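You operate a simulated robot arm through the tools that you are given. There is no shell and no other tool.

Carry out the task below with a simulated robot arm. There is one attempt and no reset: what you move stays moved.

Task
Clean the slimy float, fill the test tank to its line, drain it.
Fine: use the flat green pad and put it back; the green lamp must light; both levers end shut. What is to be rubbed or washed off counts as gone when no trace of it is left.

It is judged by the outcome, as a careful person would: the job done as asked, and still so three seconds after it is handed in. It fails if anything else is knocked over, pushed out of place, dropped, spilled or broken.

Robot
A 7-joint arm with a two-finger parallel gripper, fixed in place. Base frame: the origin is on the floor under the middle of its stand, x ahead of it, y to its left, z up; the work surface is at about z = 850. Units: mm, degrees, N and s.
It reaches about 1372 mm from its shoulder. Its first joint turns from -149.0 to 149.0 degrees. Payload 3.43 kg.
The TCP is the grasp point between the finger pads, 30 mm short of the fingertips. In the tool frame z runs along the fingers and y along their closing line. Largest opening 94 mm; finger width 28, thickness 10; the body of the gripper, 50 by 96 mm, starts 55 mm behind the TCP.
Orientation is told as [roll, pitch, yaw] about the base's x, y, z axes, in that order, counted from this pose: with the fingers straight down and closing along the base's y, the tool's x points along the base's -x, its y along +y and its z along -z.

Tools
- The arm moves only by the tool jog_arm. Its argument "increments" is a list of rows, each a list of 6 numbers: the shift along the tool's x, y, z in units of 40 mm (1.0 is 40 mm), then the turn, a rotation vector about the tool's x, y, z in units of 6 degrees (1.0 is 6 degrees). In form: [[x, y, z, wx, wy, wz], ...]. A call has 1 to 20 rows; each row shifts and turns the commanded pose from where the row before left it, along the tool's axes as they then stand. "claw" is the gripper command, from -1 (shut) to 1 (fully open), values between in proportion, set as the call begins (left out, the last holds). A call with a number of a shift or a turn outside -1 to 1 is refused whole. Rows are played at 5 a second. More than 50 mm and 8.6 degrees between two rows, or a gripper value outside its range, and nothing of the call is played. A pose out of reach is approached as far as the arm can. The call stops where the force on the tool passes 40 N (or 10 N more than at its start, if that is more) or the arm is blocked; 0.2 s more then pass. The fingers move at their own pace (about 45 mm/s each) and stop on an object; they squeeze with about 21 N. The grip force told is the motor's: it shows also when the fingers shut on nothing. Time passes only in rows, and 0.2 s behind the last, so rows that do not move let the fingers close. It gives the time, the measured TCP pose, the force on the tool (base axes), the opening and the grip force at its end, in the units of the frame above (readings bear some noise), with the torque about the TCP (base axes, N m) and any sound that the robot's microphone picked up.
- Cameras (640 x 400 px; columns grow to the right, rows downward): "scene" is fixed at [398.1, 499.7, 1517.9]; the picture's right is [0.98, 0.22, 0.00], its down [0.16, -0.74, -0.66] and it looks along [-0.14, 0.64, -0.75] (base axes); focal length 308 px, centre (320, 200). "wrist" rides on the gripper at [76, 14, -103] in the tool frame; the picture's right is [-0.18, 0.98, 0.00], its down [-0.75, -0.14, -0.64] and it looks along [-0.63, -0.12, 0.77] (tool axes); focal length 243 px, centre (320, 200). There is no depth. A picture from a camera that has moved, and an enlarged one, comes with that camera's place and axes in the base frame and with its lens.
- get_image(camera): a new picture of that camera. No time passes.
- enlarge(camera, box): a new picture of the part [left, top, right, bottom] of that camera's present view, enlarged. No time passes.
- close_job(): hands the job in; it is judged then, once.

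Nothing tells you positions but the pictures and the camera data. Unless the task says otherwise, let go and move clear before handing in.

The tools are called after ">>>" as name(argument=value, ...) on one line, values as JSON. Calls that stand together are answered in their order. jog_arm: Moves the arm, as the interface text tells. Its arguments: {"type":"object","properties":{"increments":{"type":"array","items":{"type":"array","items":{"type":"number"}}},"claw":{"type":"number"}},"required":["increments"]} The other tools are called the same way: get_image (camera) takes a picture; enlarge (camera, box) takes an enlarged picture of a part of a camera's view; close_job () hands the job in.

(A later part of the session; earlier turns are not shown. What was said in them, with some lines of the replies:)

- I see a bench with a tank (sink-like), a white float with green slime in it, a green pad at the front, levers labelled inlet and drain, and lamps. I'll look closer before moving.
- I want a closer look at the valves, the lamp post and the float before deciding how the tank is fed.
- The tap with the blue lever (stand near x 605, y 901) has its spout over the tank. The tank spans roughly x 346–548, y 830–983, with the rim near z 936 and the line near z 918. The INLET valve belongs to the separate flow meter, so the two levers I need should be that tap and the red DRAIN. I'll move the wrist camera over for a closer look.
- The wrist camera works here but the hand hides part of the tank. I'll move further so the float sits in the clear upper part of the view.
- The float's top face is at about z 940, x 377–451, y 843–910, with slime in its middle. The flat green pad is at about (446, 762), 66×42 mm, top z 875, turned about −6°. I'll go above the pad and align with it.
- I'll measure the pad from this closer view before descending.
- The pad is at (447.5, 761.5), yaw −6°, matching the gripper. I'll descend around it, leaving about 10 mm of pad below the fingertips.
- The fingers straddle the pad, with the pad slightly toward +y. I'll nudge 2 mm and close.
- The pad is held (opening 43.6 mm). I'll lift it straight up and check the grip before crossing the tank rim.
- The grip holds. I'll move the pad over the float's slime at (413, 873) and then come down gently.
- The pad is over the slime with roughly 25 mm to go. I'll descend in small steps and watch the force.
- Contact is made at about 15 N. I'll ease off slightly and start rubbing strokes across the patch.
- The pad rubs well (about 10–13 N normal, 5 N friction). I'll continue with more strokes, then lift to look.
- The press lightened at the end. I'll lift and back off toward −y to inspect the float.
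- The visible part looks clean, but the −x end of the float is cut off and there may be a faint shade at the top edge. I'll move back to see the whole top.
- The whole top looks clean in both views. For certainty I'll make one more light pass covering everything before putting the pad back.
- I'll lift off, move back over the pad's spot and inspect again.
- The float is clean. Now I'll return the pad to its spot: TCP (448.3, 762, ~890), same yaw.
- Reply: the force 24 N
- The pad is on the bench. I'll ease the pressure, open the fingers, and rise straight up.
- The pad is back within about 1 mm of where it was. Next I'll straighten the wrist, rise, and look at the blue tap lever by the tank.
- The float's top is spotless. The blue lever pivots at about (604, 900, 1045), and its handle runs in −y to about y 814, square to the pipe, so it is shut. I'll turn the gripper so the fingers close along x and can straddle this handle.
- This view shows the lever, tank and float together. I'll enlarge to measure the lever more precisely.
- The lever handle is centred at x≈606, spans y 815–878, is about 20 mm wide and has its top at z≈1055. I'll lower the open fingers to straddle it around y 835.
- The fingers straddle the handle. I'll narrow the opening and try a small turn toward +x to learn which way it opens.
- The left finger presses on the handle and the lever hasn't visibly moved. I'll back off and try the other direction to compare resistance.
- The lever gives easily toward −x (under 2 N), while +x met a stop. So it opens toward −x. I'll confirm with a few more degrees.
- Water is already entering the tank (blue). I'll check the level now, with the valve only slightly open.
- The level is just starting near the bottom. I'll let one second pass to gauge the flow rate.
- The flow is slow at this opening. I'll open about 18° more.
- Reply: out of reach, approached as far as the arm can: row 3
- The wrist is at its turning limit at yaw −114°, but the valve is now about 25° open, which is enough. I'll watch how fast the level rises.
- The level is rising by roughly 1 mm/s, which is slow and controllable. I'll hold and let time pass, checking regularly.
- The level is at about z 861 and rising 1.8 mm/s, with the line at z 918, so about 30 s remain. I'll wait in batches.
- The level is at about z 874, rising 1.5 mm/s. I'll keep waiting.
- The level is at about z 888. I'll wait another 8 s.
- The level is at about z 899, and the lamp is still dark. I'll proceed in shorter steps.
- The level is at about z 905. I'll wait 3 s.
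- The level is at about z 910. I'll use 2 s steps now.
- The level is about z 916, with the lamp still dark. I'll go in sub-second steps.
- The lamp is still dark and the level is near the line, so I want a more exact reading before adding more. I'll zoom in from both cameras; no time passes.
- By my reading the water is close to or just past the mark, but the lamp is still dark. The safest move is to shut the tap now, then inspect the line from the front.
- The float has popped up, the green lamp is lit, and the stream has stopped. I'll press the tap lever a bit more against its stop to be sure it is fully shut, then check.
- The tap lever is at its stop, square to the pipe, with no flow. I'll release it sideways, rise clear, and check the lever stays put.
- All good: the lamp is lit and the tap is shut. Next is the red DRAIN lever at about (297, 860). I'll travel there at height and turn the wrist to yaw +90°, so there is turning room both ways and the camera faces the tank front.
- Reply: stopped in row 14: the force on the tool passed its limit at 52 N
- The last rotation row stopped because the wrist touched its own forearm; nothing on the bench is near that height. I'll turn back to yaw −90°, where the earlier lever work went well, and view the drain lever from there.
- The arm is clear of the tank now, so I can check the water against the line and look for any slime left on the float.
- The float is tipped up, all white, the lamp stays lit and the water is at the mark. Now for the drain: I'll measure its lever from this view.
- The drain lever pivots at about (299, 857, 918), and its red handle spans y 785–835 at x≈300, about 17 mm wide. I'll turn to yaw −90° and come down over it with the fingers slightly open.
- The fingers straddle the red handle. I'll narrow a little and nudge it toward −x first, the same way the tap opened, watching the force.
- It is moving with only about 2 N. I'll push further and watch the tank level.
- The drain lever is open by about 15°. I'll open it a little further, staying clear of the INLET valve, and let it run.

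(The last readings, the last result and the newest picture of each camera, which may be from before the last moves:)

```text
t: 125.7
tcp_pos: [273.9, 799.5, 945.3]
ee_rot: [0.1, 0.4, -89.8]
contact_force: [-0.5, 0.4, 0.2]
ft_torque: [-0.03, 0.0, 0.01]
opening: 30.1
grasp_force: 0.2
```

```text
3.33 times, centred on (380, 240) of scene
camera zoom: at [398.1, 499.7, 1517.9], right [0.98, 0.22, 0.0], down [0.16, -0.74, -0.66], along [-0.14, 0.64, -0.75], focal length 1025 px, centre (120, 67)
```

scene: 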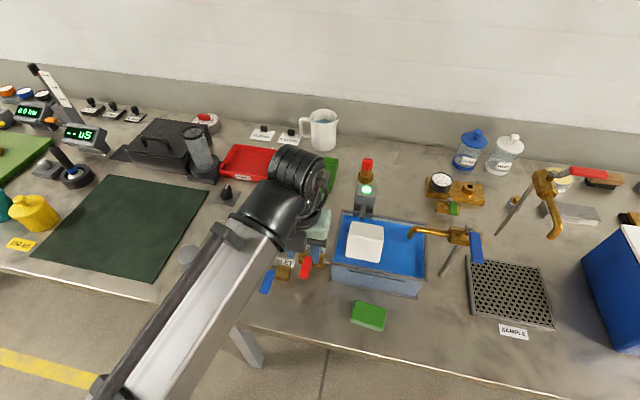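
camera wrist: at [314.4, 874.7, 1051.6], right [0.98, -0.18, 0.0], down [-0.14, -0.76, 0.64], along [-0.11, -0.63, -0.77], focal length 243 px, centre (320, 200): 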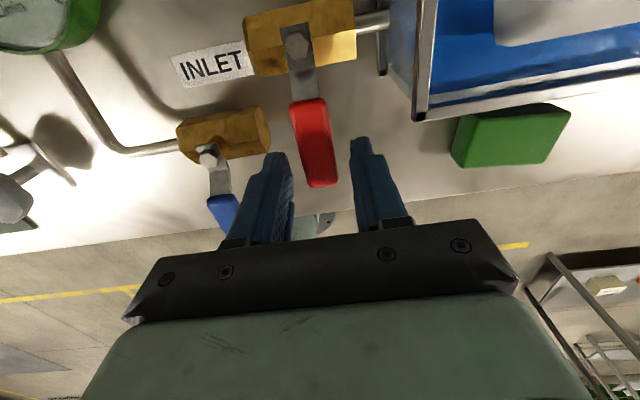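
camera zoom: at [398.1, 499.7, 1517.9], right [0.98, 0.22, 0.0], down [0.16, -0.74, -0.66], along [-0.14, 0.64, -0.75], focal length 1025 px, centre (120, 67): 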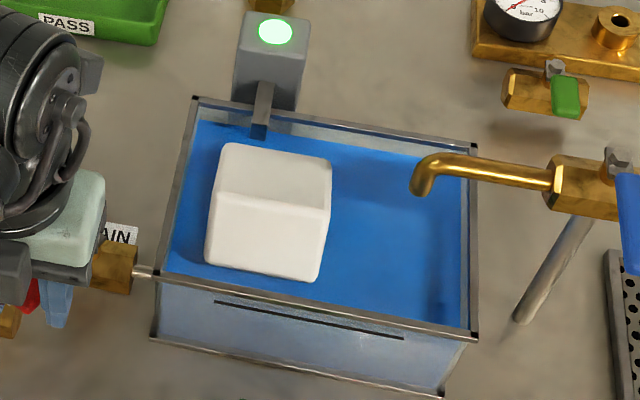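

The tank is draining at about 2–3 mm/s. I'll check nothing is spilling at the valve and keep waiting.

>>> jog_arm(increments=[[0, 0, 0, 0, 0, 0], [0, 0, 0, 0, 0, 0], [0, 0, 0, 0, 0, 0], [0, 0, 0, 0, 0, 0], [0, 0, 0, 0, 0, 0], [0, 0, 0, 0, 0, 0], [0, 0, 0, 0, 0, 0], [0, 0, 0, 0, 0, 0], [0, 0, 0, 0, 0, 0], [0, 0, 0, 0, 0, 0], [0, 0, 0, 0, 0, 0], [0, 0, 0, 0, 0, 0], [0, 0, 0, 0, 0, 0], [0, 0, 0, 0, 0, 0], [0, 0, 0, 0, 0, 0], [0, 0, 0, 0, 0, 0], [0, 0, 0, 0, 0, 0], [0, 0, 0, 0, 0, 0], [0, 0, 0, 0, 0, 0], [0, 0, 0, 0, 0, 0]])

>>> get_image(camera="wrist")

>>> enlarge(camera="scene", box=[320, 180, 440, 300])

>>> get_image(camera="scene")

```text
t: 129.9
tcp_pos: [273.6, 798.5, 946.0]
ee_rot: [0.0, 0.4, -89.7]
contact_force: [-0.3, -0.1, 0.0]
ft_torque: [-0.02, 0.03, 0.01]
opening: 30.1
grasp_force: 0.5
```

```text
taken
camera wrist: at [287.5, 874.2, 1049.7], right [0.98, -0.18, 0.0], down [-0.14, -0.76, 0.64], along [-0.11, -0.63, -0.77], focal length 243 px, centre (320, 200)
```

wrist: 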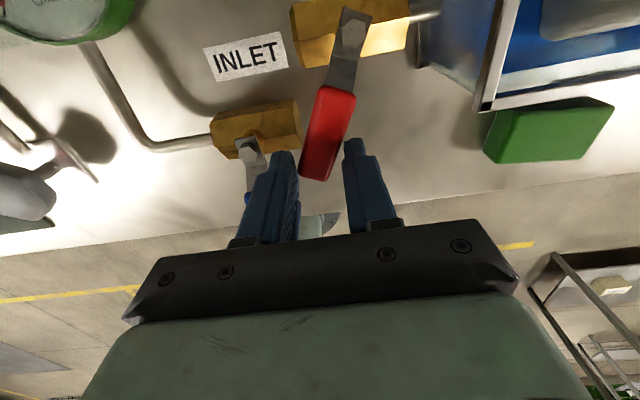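

```text
3.33 times, centred on (380, 240) of scene
camera zoom: at [398.1, 499.7, 1517.9], right [0.98, 0.22, 0.0], down [0.16, -0.74, -0.66], along [-0.14, 0.64, -0.75], focal length 1025 px, centre (120, 67)
```

zoom: 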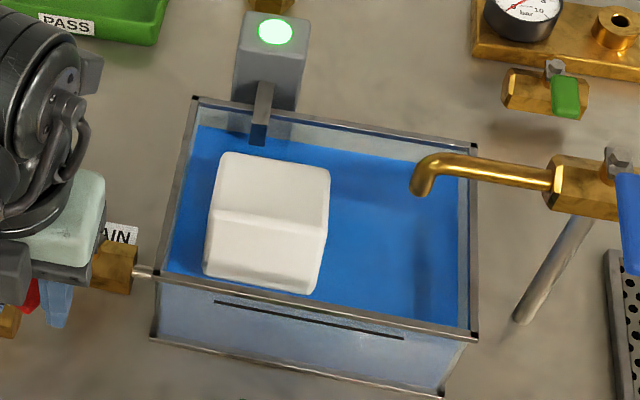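

```text
taken
```

scene: 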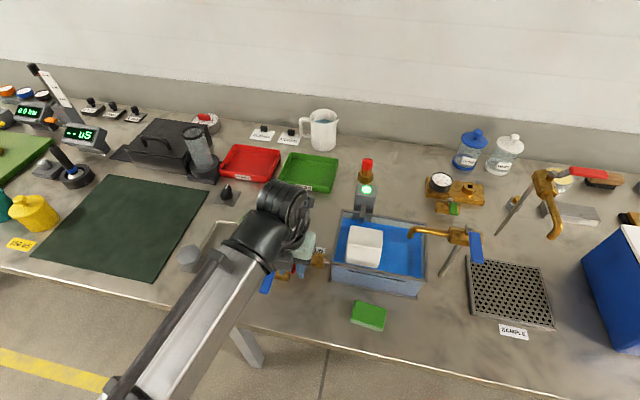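

The level is falling steadily and there is no spill. I'll continue waiting.

>>> jog_arm(increments=[[0, 0, 0, 0, 0, 0], [0, 0, 0, 0, 0, 0], [0, 0, 0, 0, 0, 0], [0, 0, 0, 0, 0, 0], [0, 0, 0, 0, 0, 0], [0, 0, 0, 0, 0, 0], [0, 0, 0, 0, 0, 0], [0, 0, 0, 0, 0, 0], [0, 0, 0, 0, 0, 0], [0, 0, 0, 0, 0, 0], [0, 0, 0, 0, 0, 0], [0, 0, 0, 0, 0, 0], [0, 0, 0, 0, 0, 0], [0, 0, 0, 0, 0, 0], [0, 0, 0, 0, 0, 0], [0, 0, 0, 0, 0, 0], [0, 0, 0, 0, 0, 0], [0, 0, 0, 0, 0, 0], [0, 0, 0, 0, 0, 0], [0, 0, 0, 0, 0, 0]])

>>> jog_arm(increments=[[0, 0, 0, 0, 0, 0], [0, 0, 0, 0, 0, 0], [0, 0, 0, 0, 0, 0], [0, 0, 0, 0, 0, 0], [0, 0, 0, 0, 0, 0], [0, 0, 0, 0, 0, 0], [0, 0, 0, 0, 0, 0], [0, 0, 0, 0, 0, 0], [0, 0, 0, 0, 0, 0], [0, 0, 0, 0, 0, 0], [0, 0, 0, 0, 0, 0], [0, 0, 0, 0, 0, 0], [0, 0, 0, 0, 0, 0], [0, 0, 0, 0, 0, 0], [0, 0, 0, 0, 0, 0], [0, 0, 0, 0, 0, 0], [0, 0, 0, 0, 0, 0], [0, 0, 0, 0, 0, 0], [0, 0, 0, 0, 0, 0], [0, 0, 0, 0, 0, 0]])

>>> jog_arm(increments=[[0, 0, 0, 0, 0, 0], [0, 0, 0, 0, 0, 0], [0, 0, 0, 0, 0, 0], [0, 0, 0, 0, 0, 0], [0, 0, 0, 0, 0, 0], [0, 0, 0, 0, 0, 0], [0, 0, 0, 0, 0, 0], [0, 0, 0, 0, 0, 0], [0, 0, 0, 0, 0, 0], [0, 0, 0, 0, 0, 0], [0, 0, 0, 0, 0, 0], [0, 0, 0, 0, 0, 0], [0, 0, 0, 0, 0, 0], [0, 0, 0, 0, 0, 0], [0, 0, 0, 0, 0, 0], [0, 0, 0, 0, 0, 0], [0, 0, 0, 0, 0, 0], [0, 0, 0, 0, 0, 0], [0, 0, 0, 0, 0, 0], [0, 0, 0, 0, 0, 0]])

>>> enlarge(camera="scene", box=[320, 180, 440, 300])

```text
t: 134.1
tcp_pos: [272.6, 798.6, 945.9]
ee_rot: [0.1, 0.4, -89.7]
contact_force: [0.9, -0.2, -0.2]
ft_torque: [-0.02, 0.04, 0.02]
opening: 30.2
grasp_force: 0.1
```

```text
t: 138.3
tcp_pos: [272.4, 799.2, 945.3]
ee_rot: [0.1, 0.4, -89.7]
contact_force: [-0.2, 0.0, -0.5]
ft_torque: [0.02, 0.03, -0.01]
opening: 30.4
grasp_force: 0.1
```

```text
t: 142.5
tcp_pos: [272.8, 799.5, 945.3]
ee_rot: [0.1, 0.3, -89.6]
contact_force: [0.4, 0.2, 0.0]
ft_torque: [0.0, -0.01, 0.04]
opening: 30.1
grasp_force: 0.1
```

```text
3.33 times, centred on (380, 240) of scene
camera zoom: at [398.1, 499.7, 1517.9], right [0.98, 0.22, 0.0], down [0.16, -0.74, -0.66], along [-0.14, 0.64, -0.75], focal length 1025 px, centre (120, 67)
```

zoom: 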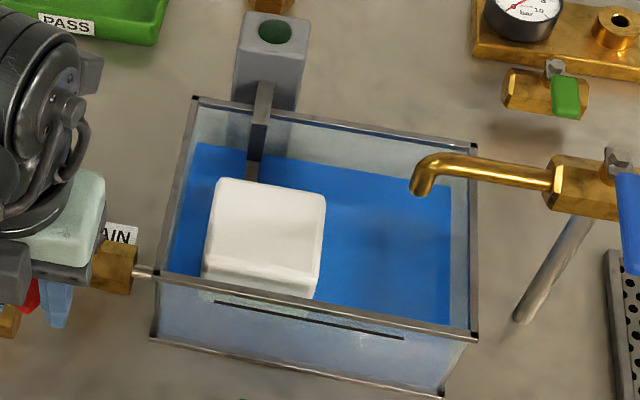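

The lamp has gone out and the float is back down as expected; about half the water remains. I'll keep draining.

>>> jog_arm(increments=[[0, 0, 0, 0, 0, 0], [0, 0, 0, 0, 0, 0], [0, 0, 0, 0, 0, 0], [0, 0, 0, 0, 0, 0], [0, 0, 0, 0, 0, 0], [0, 0, 0, 0, 0, 0], [0, 0, 0, 0, 0, 0], [0, 0, 0, 0, 0, 0], [0, 0, 0, 0, 0, 0], [0, 0, 0, 0, 0, 0], [0, 0, 0, 0, 0, 0], [0, 0, 0, 0, 0, 0], [0, 0, 0, 0, 0, 0], [0, 0, 0, 0, 0, 0], [0, 0, 0, 0, 0, 0], [0, 0, 0, 0, 0, 0], [0, 0, 0, 0, 0, 0], [0, 0, 0, 0, 0, 0], [0, 0, 0, 0, 0, 0], [0, 0, 0, 0, 0, 0]])

>>> jog_arm(increments=[[0, 0, 0, 0, 0, 0], [0, 0, 0, 0, 0, 0], [0, 0, 0, 0, 0, 0], [0, 0, 0, 0, 0, 0], [0, 0, 0, 0, 0, 0], [0, 0, 0, 0, 0, 0], [0, 0, 0, 0, 0, 0], [0, 0, 0, 0, 0, 0], [0, 0, 0, 0, 0, 0], [0, 0, 0, 0, 0, 0], [0, 0, 0, 0, 0, 0], [0, 0, 0, 0, 0, 0], [0, 0, 0, 0, 0, 0], [0, 0, 0, 0, 0, 0], [0, 0, 0, 0, 0, 0], [0, 0, 0, 0, 0, 0], [0, 0, 0, 0, 0, 0], [0, 0, 0, 0, 0, 0], [0, 0, 0, 0, 0, 0], [0, 0, 0, 0, 0, 0]])

>>> jog_arm(increments=[[0, 0, 0, 0, 0, 0], [0, 0, 0, 0, 0, 0], [0, 0, 0, 0, 0, 0], [0, 0, 0, 0, 0, 0], [0, 0, 0, 0, 0, 0], [0, 0, 0, 0, 0, 0], [0, 0, 0, 0, 0, 0], [0, 0, 0, 0, 0, 0], [0, 0, 0, 0, 0, 0], [0, 0, 0, 0, 0, 0], [0, 0, 0, 0, 0, 0], [0, 0, 0, 0, 0, 0], [0, 0, 0, 0, 0, 0], [0, 0, 0, 0, 0, 0], [0, 0, 0, 0, 0, 0], [0, 0, 0, 0, 0, 0], [0, 0, 0, 0, 0, 0], [0, 0, 0, 0, 0, 0], [0, 0, 0, 0, 0, 0], [0, 0, 0, 0, 0, 0]])

>>> jog_arm(increments=[[0, 0, 0, 0, 0, 0], [0, 0, 0, 0, 0, 0], [0, 0, 0, 0, 0, 0], [0, 0, 0, 0, 0, 0], [0, 0, 0, 0, 0, 0], [0, 0, 0, 0, 0, 0], [0, 0, 0, 0, 0, 0], [0, 0, 0, 0, 0, 0], [0, 0, 0, 0, 0, 0], [0, 0, 0, 0, 0, 0], [0, 0, 0, 0, 0, 0], [0, 0, 0, 0, 0, 0], [0, 0, 0, 0, 0, 0], [0, 0, 0, 0, 0, 0], [0, 0, 0, 0, 0, 0], [0, 0, 0, 0, 0, 0], [0, 0, 0, 0, 0, 0], [0, 0, 0, 0, 0, 0], [0, 0, 0, 0, 0, 0], [0, 0, 0, 0, 0, 0]])

>>> enlarge(camera="scene", box=[320, 180, 440, 300])

```text
t: 146.7
tcp_pos: [274.1, 799.1, 944.7]
ee_rot: [0.1, 0.4, -89.7]
contact_force: [0.3, 0.6, -0.2]
ft_torque: [0.0, 0.0, -0.01]
opening: 30.4
grasp_force: 0.2
```

```text
t: 150.9
tcp_pos: [273.1, 798.6, 945.3]
ee_rot: [0.1, 0.5, -89.6]
contact_force: [-1.0, -0.7, 0.2]
ft_torque: [-0.01, 0.0, 0.01]
opening: 30.3
grasp_force: 0.4
```

```text
t: 155.1
tcp_pos: [273.1, 798.3, 945.0]
ee_rot: [0.1, 0.4, -89.7]
contact_force: [0.1, -0.2, 0.0]
ft_torque: [-0.01, -0.02, 0.0]
opening: 30.3
grasp_force: 0.2
```

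```text
t: 159.3
tcp_pos: [273.2, 798.5, 945.2]
ee_rot: [0.2, 0.2, -89.7]
contact_force: [1.0, -0.5, -0.2]
ft_torque: [-0.01, 0.01, 0.0]
opening: 30.1
grasp_force: 0.1
```

```text
3.33 times, centred on (380, 240) of scene
camera zoom: at [398.1, 499.7, 1517.9], right [0.98, 0.22, 0.0], down [0.16, -0.74, -0.66], along [-0.14, 0.64, -0.75], focal length 1025 px, centre (120, 67)
```

zoom: 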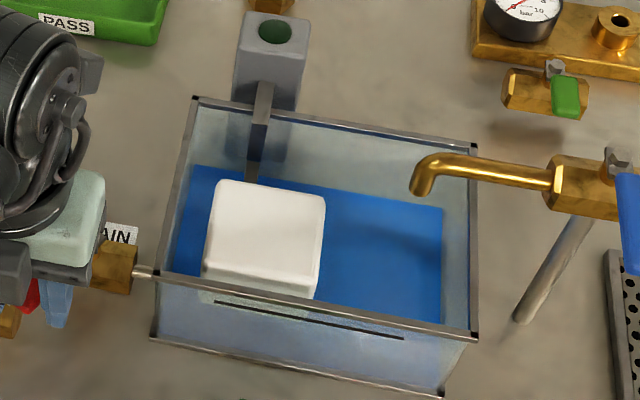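

About 12 mm of water is left. I'll wait more.

>>> jog_arm(increments=[[0, 0, 0, 0, 0, 0], [0, 0, 0, 0, 0, 0], [0, 0, 0, 0, 0, 0], [0, 0, 0, 0, 0, 0], [0, 0, 0, 0, 0, 0], [0, 0, 0, 0, 0, 0], [0, 0, 0, 0, 0, 0], [0, 0, 0, 0, 0, 0], [0, 0, 0, 0, 0, 0], [0, 0, 0, 0, 0, 0], [0, 0, 0, 0, 0, 0], [0, 0, 0, 0, 0, 0], [0, 0, 0, 0, 0, 0], [0, 0, 0, 0, 0, 0], [0, 0, 0, 0, 0, 0], [0, 0, 0, 0, 0, 0], [0, 0, 0, 0, 0, 0], [0, 0, 0, 0, 0, 0], [0, 0, 0, 0, 0, 0], [0, 0, 0, 0, 0, 0]])

>>> jog_arm(increments=[[0, 0, 0, 0, 0, 0], [0, 0, 0, 0, 0, 0], [0, 0, 0, 0, 0, 0], [0, 0, 0, 0, 0, 0], [0, 0, 0, 0, 0, 0], [0, 0, 0, 0, 0, 0], [0, 0, 0, 0, 0, 0], [0, 0, 0, 0, 0, 0], [0, 0, 0, 0, 0, 0], [0, 0, 0, 0, 0, 0], [0, 0, 0, 0, 0, 0], [0, 0, 0, 0, 0, 0], [0, 0, 0, 0, 0, 0], [0, 0, 0, 0, 0, 0], [0, 0, 0, 0, 0, 0], [0, 0, 0, 0, 0, 0], [0, 0, 0, 0, 0, 0], [0, 0, 0, 0, 0, 0], [0, 0, 0, 0, 0, 0], [0, 0, 0, 0, 0, 0]])

>>> jog_arm(increments=[[0, 0, 0, 0, 0, 0], [0, 0, 0, 0, 0, 0], [0, 0, 0, 0, 0, 0], [0, 0, 0, 0, 0, 0], [0, 0, 0, 0, 0, 0], [0, 0, 0, 0, 0, 0], [0, 0, 0, 0, 0, 0], [0, 0, 0, 0, 0, 0], [0, 0, 0, 0, 0, 0], [0, 0, 0, 0, 0, 0], [0, 0, 0, 0, 0, 0], [0, 0, 0, 0, 0, 0], [0, 0, 0, 0, 0, 0], [0, 0, 0, 0, 0, 0], [0, 0, 0, 0, 0, 0], [0, 0, 0, 0, 0, 0], [0, 0, 0, 0, 0, 0], [0, 0, 0, 0, 0, 0], [0, 0, 0, 0, 0, 0], [0, 0, 0, 0, 0, 0]])

>>> enlarge(camera="scene", box=[320, 180, 440, 300])

```text
t: 163.5
tcp_pos: [273.4, 798.6, 947.0]
ee_rot: [0.1, 0.4, -89.7]
contact_force: [-0.1, -0.2, 0.2]
ft_torque: [0.0, 0.04, -0.02]
opening: 30.1
grasp_force: 0.1
```

```text
t: 167.7
tcp_pos: [273.4, 799.6, 945.0]
ee_rot: [0.1, 0.3, -89.7]
contact_force: [-0.4, 0.3, 0.0]
ft_torque: [0.03, -0.02, 0.04]
opening: 30.2
grasp_force: 0.5
```

```text
t: 171.9
tcp_pos: [272.5, 798.1, 945.2]
ee_rot: [0.0, 0.4, -89.7]
contact_force: [0.9, -0.1, 0.0]
ft_torque: [-0.01, -0.03, 0.04]
opening: 30.0
grasp_force: 0.3
```

```text
3.33 times, centred on (380, 240) of scene
camera zoom: at [398.1, 499.7, 1517.9], right [0.98, 0.22, 0.0], down [0.16, -0.74, -0.66], along [-0.14, 0.64, -0.75], focal length 1025 px, centre (120, 67)
```

zoom: 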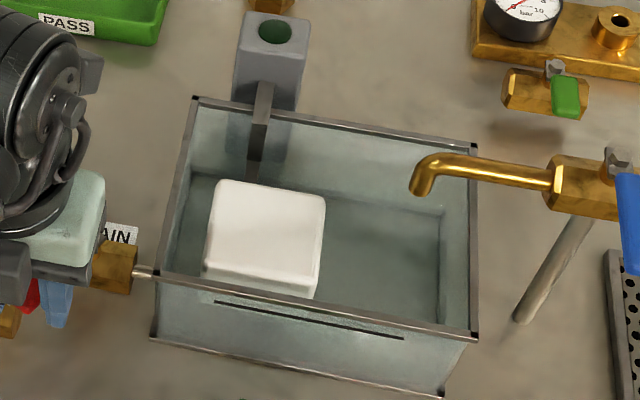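

The tank is empty. I'll wait a few more seconds for any residue, then push the drain lever back shut.

>>> jog_arm(increments=[[0, 0, 0, 0, 0, 0], [0, 0, 0, 0, 0, 0], [0, 0, 0, 0, 0, 0], [0, 0, 0, 0, 0, 0], [0, 0, 0, 0, 0, 0], [0, 0, 0, 0, 0, 0], [0, 0, 0, 0, 0, 0], [0, 0, 0, 0, 0, 0], [0, 0, 0, 0, 0, 0], [0, 0, 0, 0, 0, 0], [0, 0, 0, 0, 0, 0], [0, 0, 0, 0, 0, 0], [0, 0, 0, 0, 0, 0], [0, 0, 0, 0, 0, 0], [0, 0, 0, 0, 0, 0]])

>>> jog_arm(increments=[[0, 0.15, 0, 0, 0, 0], [0, 0.15, 0, 0, 0, 0], [0, 0.15, 0, 0, 0, 0], [0, 0.15, 0, 0, 0, 0], [0, 0.1, 0, 0, 0, 0], [0, 0, 0, 0, 0, 0]])

>>> enlarge(camera="wrist", box=[210, 0, 410, 240])

>>> enlarge(camera="scene", box=[320, 180, 440, 300])

```text
t: 175.1
tcp_pos: [273.8, 798.0, 945.3]
ee_rot: [0.2, 0.5, -89.7]
contact_force: [0.0, -0.4, 0.7]
ft_torque: [-0.02, 0.0, -0.02]
opening: 30.3
grasp_force: 0.1
```

```text
t: 176.5
tcp_pos: [300.6, 798.8, 945.2]
ee_rot: [0.1, 0.4, -89.7]
contact_force: [-0.2, 0.2, -0.3]
ft_torque: [0.0, 0.03, 0.01]
opening: 30.3
grasp_force: 0.3
```

```text
1.67 times, centred on (310, 120) of wrist
camera zoom: at [316.2, 874.8, 1049.9], right [0.98, -0.18, 0.0], down [-0.14, -0.76, 0.64], along [-0.11, -0.63, -0.77], focal length 404 px, centre (337, 333)
```

zoom: 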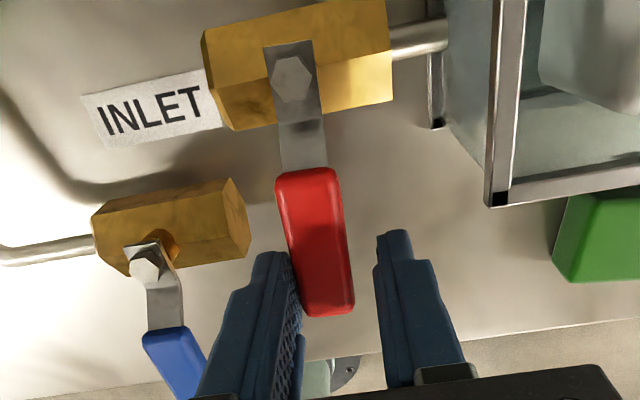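

```text
3.33 times, centred on (380, 240) of scene
camera zoom: at [398.1, 499.7, 1517.9], right [0.98, 0.22, 0.0], down [0.16, -0.74, -0.66], along [-0.14, 0.64, -0.75], focal length 1025 px, centre (120, 67)
```

zoom: 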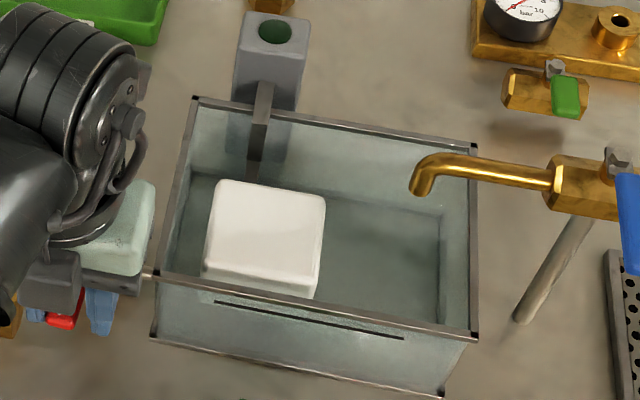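

Nearly shut. I'll keep pushing in small steps until it bears on its stop.

>>> jog_arm(increments=[[0, 0.08, 0, 0, 0, 0], [0, 0.06, 0, 0, 0, 0], [0, 0, 0, 0, 0, 0]])

>>> jog_arm(increments=[[0, 0.06, 0, 0, 0, 0], [0, 0, 0, 0, 0, 0]])

>>> enlarge(camera="wrist", box=[210, 0, 410, 240])

```text
t: 177.3
tcp_pos: [306.5, 798.1, 945.2]
ee_rot: [0.0, 0.4, -89.6]
contact_force: [-5.6, -0.2, -2.3]
ft_torque: [0.04, 0.07, -0.1]
opening: 33.0
grasp_force: 3.1
```

```text
t: 177.9
tcp_pos: [307.9, 799.0, 945.3]
ee_rot: [0.0, 0.4, -89.5]
contact_force: [-10.8, -3.3, 0.0]
ft_torque: [-0.03, 0.26, 0.05]
opening: 36.6
grasp_force: 6.1
```

```text
1.67 times, centred on (310, 120) of wrist
camera zoom: at [322.9, 874.5, 1050.0], right [0.98, -0.18, 0.0], down [-0.14, -0.76, 0.64], along [-0.11, -0.63, -0.77], focal length 404 px, centre (337, 333)
```

zoom: 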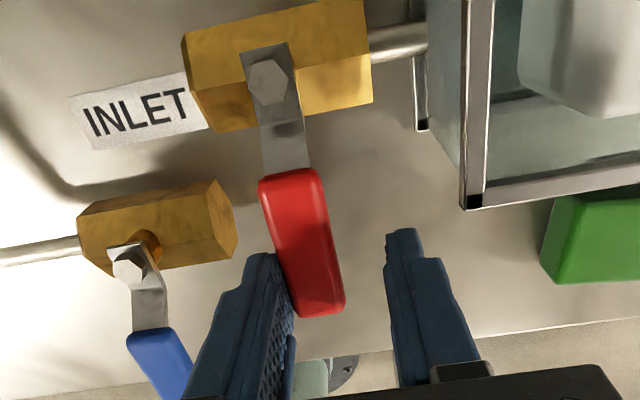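

The drain lever is firmly against its closed stop, the same signature as the tap. I'll centre the fingers, rise, and move clear.

>>> jog_arm(increments=[[0, -0.1, 0, 0, 0, 0], [0, -0.07, 0, 0, 0, 0], [0, 0, 0, 0, 0, 0], [0, 0, -0.3, 0, 0, 0], [0, 0, -0.8, 0, 0, 0], [0, 0, -0.9, 0, 0, 0], [0, 0, -0.9, 0, 0, 0], [0, 0, -0.9, 0, 0, 0], [0, 0, -0.9, 0, 0, 0]])

>>> get_image(camera="wrist")

>>> get_image(camera="scene")

```text
t: 179.9
tcp_pos: [302.4, 797.9, 1132.9]
ee_rot: [0.1, 0.3, -89.7]
contact_force: [0.4, -0.3, -0.7]
ft_torque: [0.04, -0.03, 0.0]
opening: 29.9
grasp_force: 0.0
```

```text
taken
camera wrist: at [315.3, 872.9, 1237.2], right [0.98, -0.18, 0.0], down [-0.14, -0.76, 0.64], along [-0.11, -0.63, -0.77], focal length 243 px, centre (320, 200)
```

wrist: 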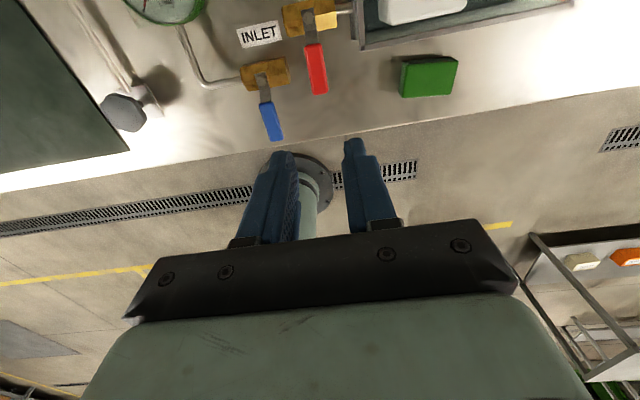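

```text
taken
```

scene: 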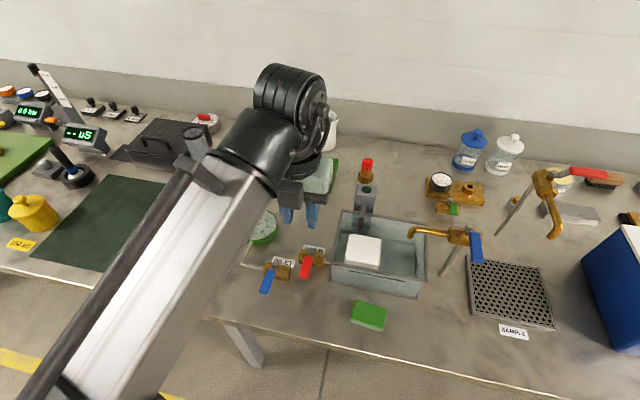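

Both levers look shut. I'll rise a bit more, straighten the wrist, and do a final close inspection.

>>> jog_arm(increments=[[0, 0, -0.9, 0, 0, -1], [0, 0, -0.7, 0, 0, -1], [0, 0, 0, 0, 0, -1], [0, 0, 0, 0, 0, -1], [0, 0, 0, 0, 0, -1], [0, 0, 0, 0, 0, -1], [0, 0, 0, 0, 0, -1], [0, 0, 0, 0, 0, -1], [0, 0, 0, 0, 0, -1], [0, 0, 0, 0, 0, -1], [0, 0, 0, 0, 0, -1], [0, 0, 0, 0, 0, -1], [0, 0, 0, 0, 0, -1], [0, 0, 0, 0, 0, -1], [0, 0, 0, 0, 0, -1]])

>>> jog_arm(increments=[[0.8, 0.5, 0, 0, 0, 0], [0.8, 0.5, 0, 0, 0, 0], [0.8, 0.5, 0, 0, 0, 0], [0.8, 0.5, 0, 0, 0, 0], [0, 0, 0, 0, 0, 0]])

>>> get_image(camera="scene")

>>> enlarge(camera="scene", box=[300, 180, 460, 340])

>>> enlarge(camera="scene", box=[240, 230, 350, 300])

>>> enlarge(camera="scene", box=[340, 230, 390, 275])

>>> enlarge(camera="scene", box=[400, 160, 500, 290])

```text
t: 183.1
tcp_pos: [303.3, 797.8, 1198.5]
ee_rot: [0.4, -0.1, 0.3]
contact_force: [-0.2, 0.0, 0.9]
ft_torque: [0.0, 0.01, -0.04]
opening: 29.8
grasp_force: 0.0
```

```text
t: 184.3
tcp_pos: [173.8, 874.0, 1198.2]
ee_rot: [0.3, -0.1, 0.3]
contact_force: [-0.1, 0.8, 0.6]
ft_torque: [0.01, -0.01, -0.01]
opening: 30.0
grasp_force: 0.1
```

```text
taken
```

scene: 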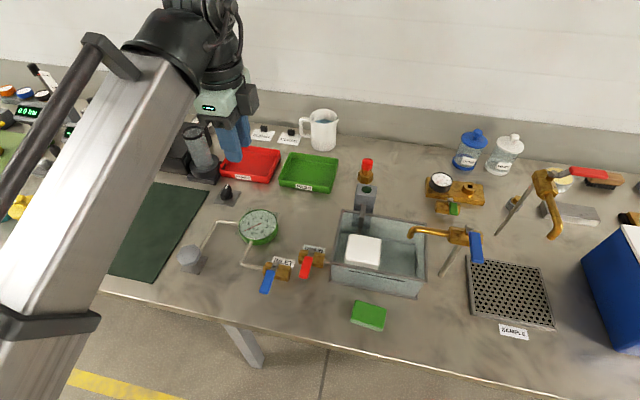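

```text
2.50 times, centred on (380, 260) of scene
camera zoom: at [398.1, 499.7, 1517.9], right [0.98, 0.22, 0.0], down [0.16, -0.74, -0.66], along [-0.14, 0.64, -0.75], focal length 769 px, centre (170, 50)
```

zoom: 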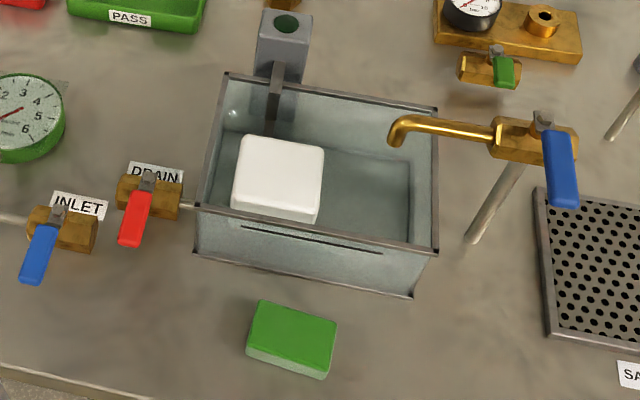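

```text
5.71 times, centred on (295, 265) of scene
camera zoom: at [398.1, 499.7, 1517.9], right [0.98, 0.22, 0.0], down [0.16, -0.74, -0.66], along [-0.14, 0.64, -0.75], focal length 1757 px, centre (463, -171)
```

zoom: 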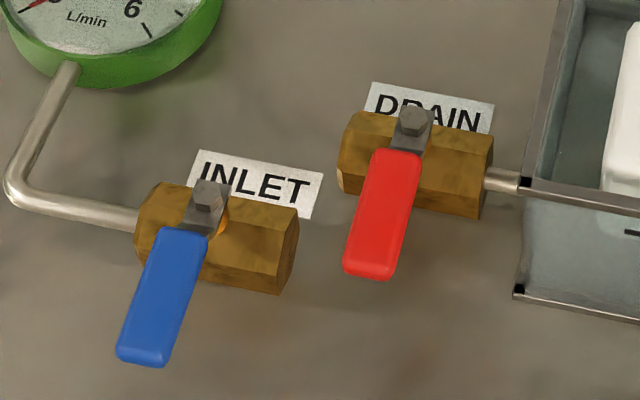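

```text
8.89 times, centred on (365, 252) of scene
camera zoom: at [398.1, 499.7, 1517.9], right [0.98, 0.22, 0.0], down [0.16, -0.74, -0.66], along [-0.14, 0.64, -0.75], focal length 2733 px, centre (-80, -267)
```

zoom: 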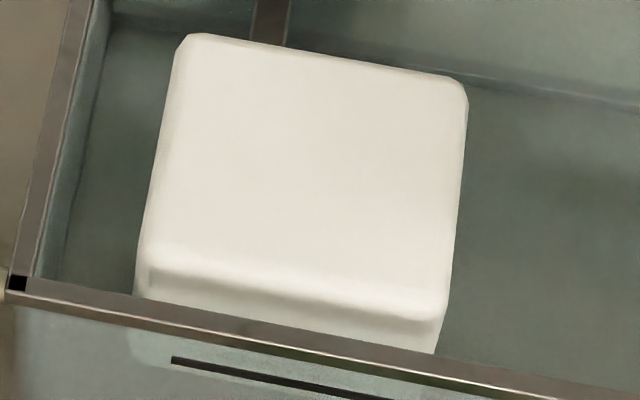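

```text
3.08 times, centred on (450, 225) of scene
camera zoom: at [398.1, 499.7, 1517.9], right [0.98, 0.22, 0.0], down [0.16, -0.74, -0.66], along [-0.14, 0.64, -0.75], focal length 946 px, centre (-80, 123)
```

zoom: 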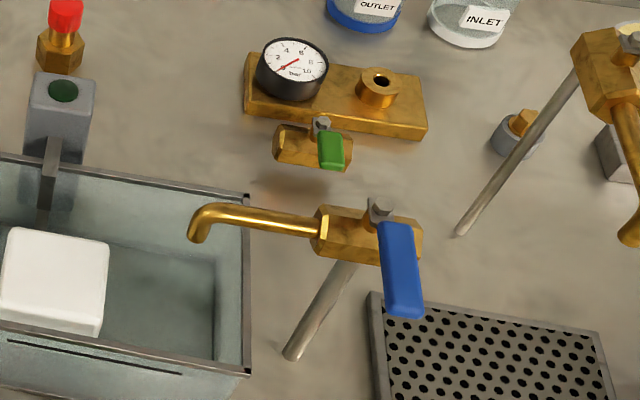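

Final check: the float is spotless, the tank is empty, and the tap and drain levers sit exactly where they started, both shut. The pad is back within about 1–2 mm, the lamp lit when the tank was full, nothing else has moved, and the arm is clear. I'm handing in.

>>> close_job()

```text
The job is handed in.
```

The job is done and handed in. The float is clean, the tank was filled to its line and drained, and both levers are shut.

- **Float:** I rubbed the slime off with the flat green pad in two passes. No trace of it shows in either camera.
- **Pad:** It is back on the bench within about 1–2 mm of where it started.
- **Filling:** I opened the blue-levered tap beside the tank part way. I shut it as the water reached the mark by my reading. The float rose and the green lamp lit as I was shutting it. I judged the level against the line from camera geometry, and it may have been a few millimetres over the line, still well below the rim.
- **Draining:** I opened the red DRAIN lever part way until the tank was empty, then shut it. The lamp went out as the level fell.
- **Levers:** The tap and DRAIN levers are both pressed against their closed stops and look as they did at the start. I did not touch the separate INLET valve by the flow meter.

Once, while I was turning the wrist at height, the force limit stopped the arm. I took it to be the wrist touching its own forearm. Nothing on the bench was near it, and nothing was knocked or spilled.
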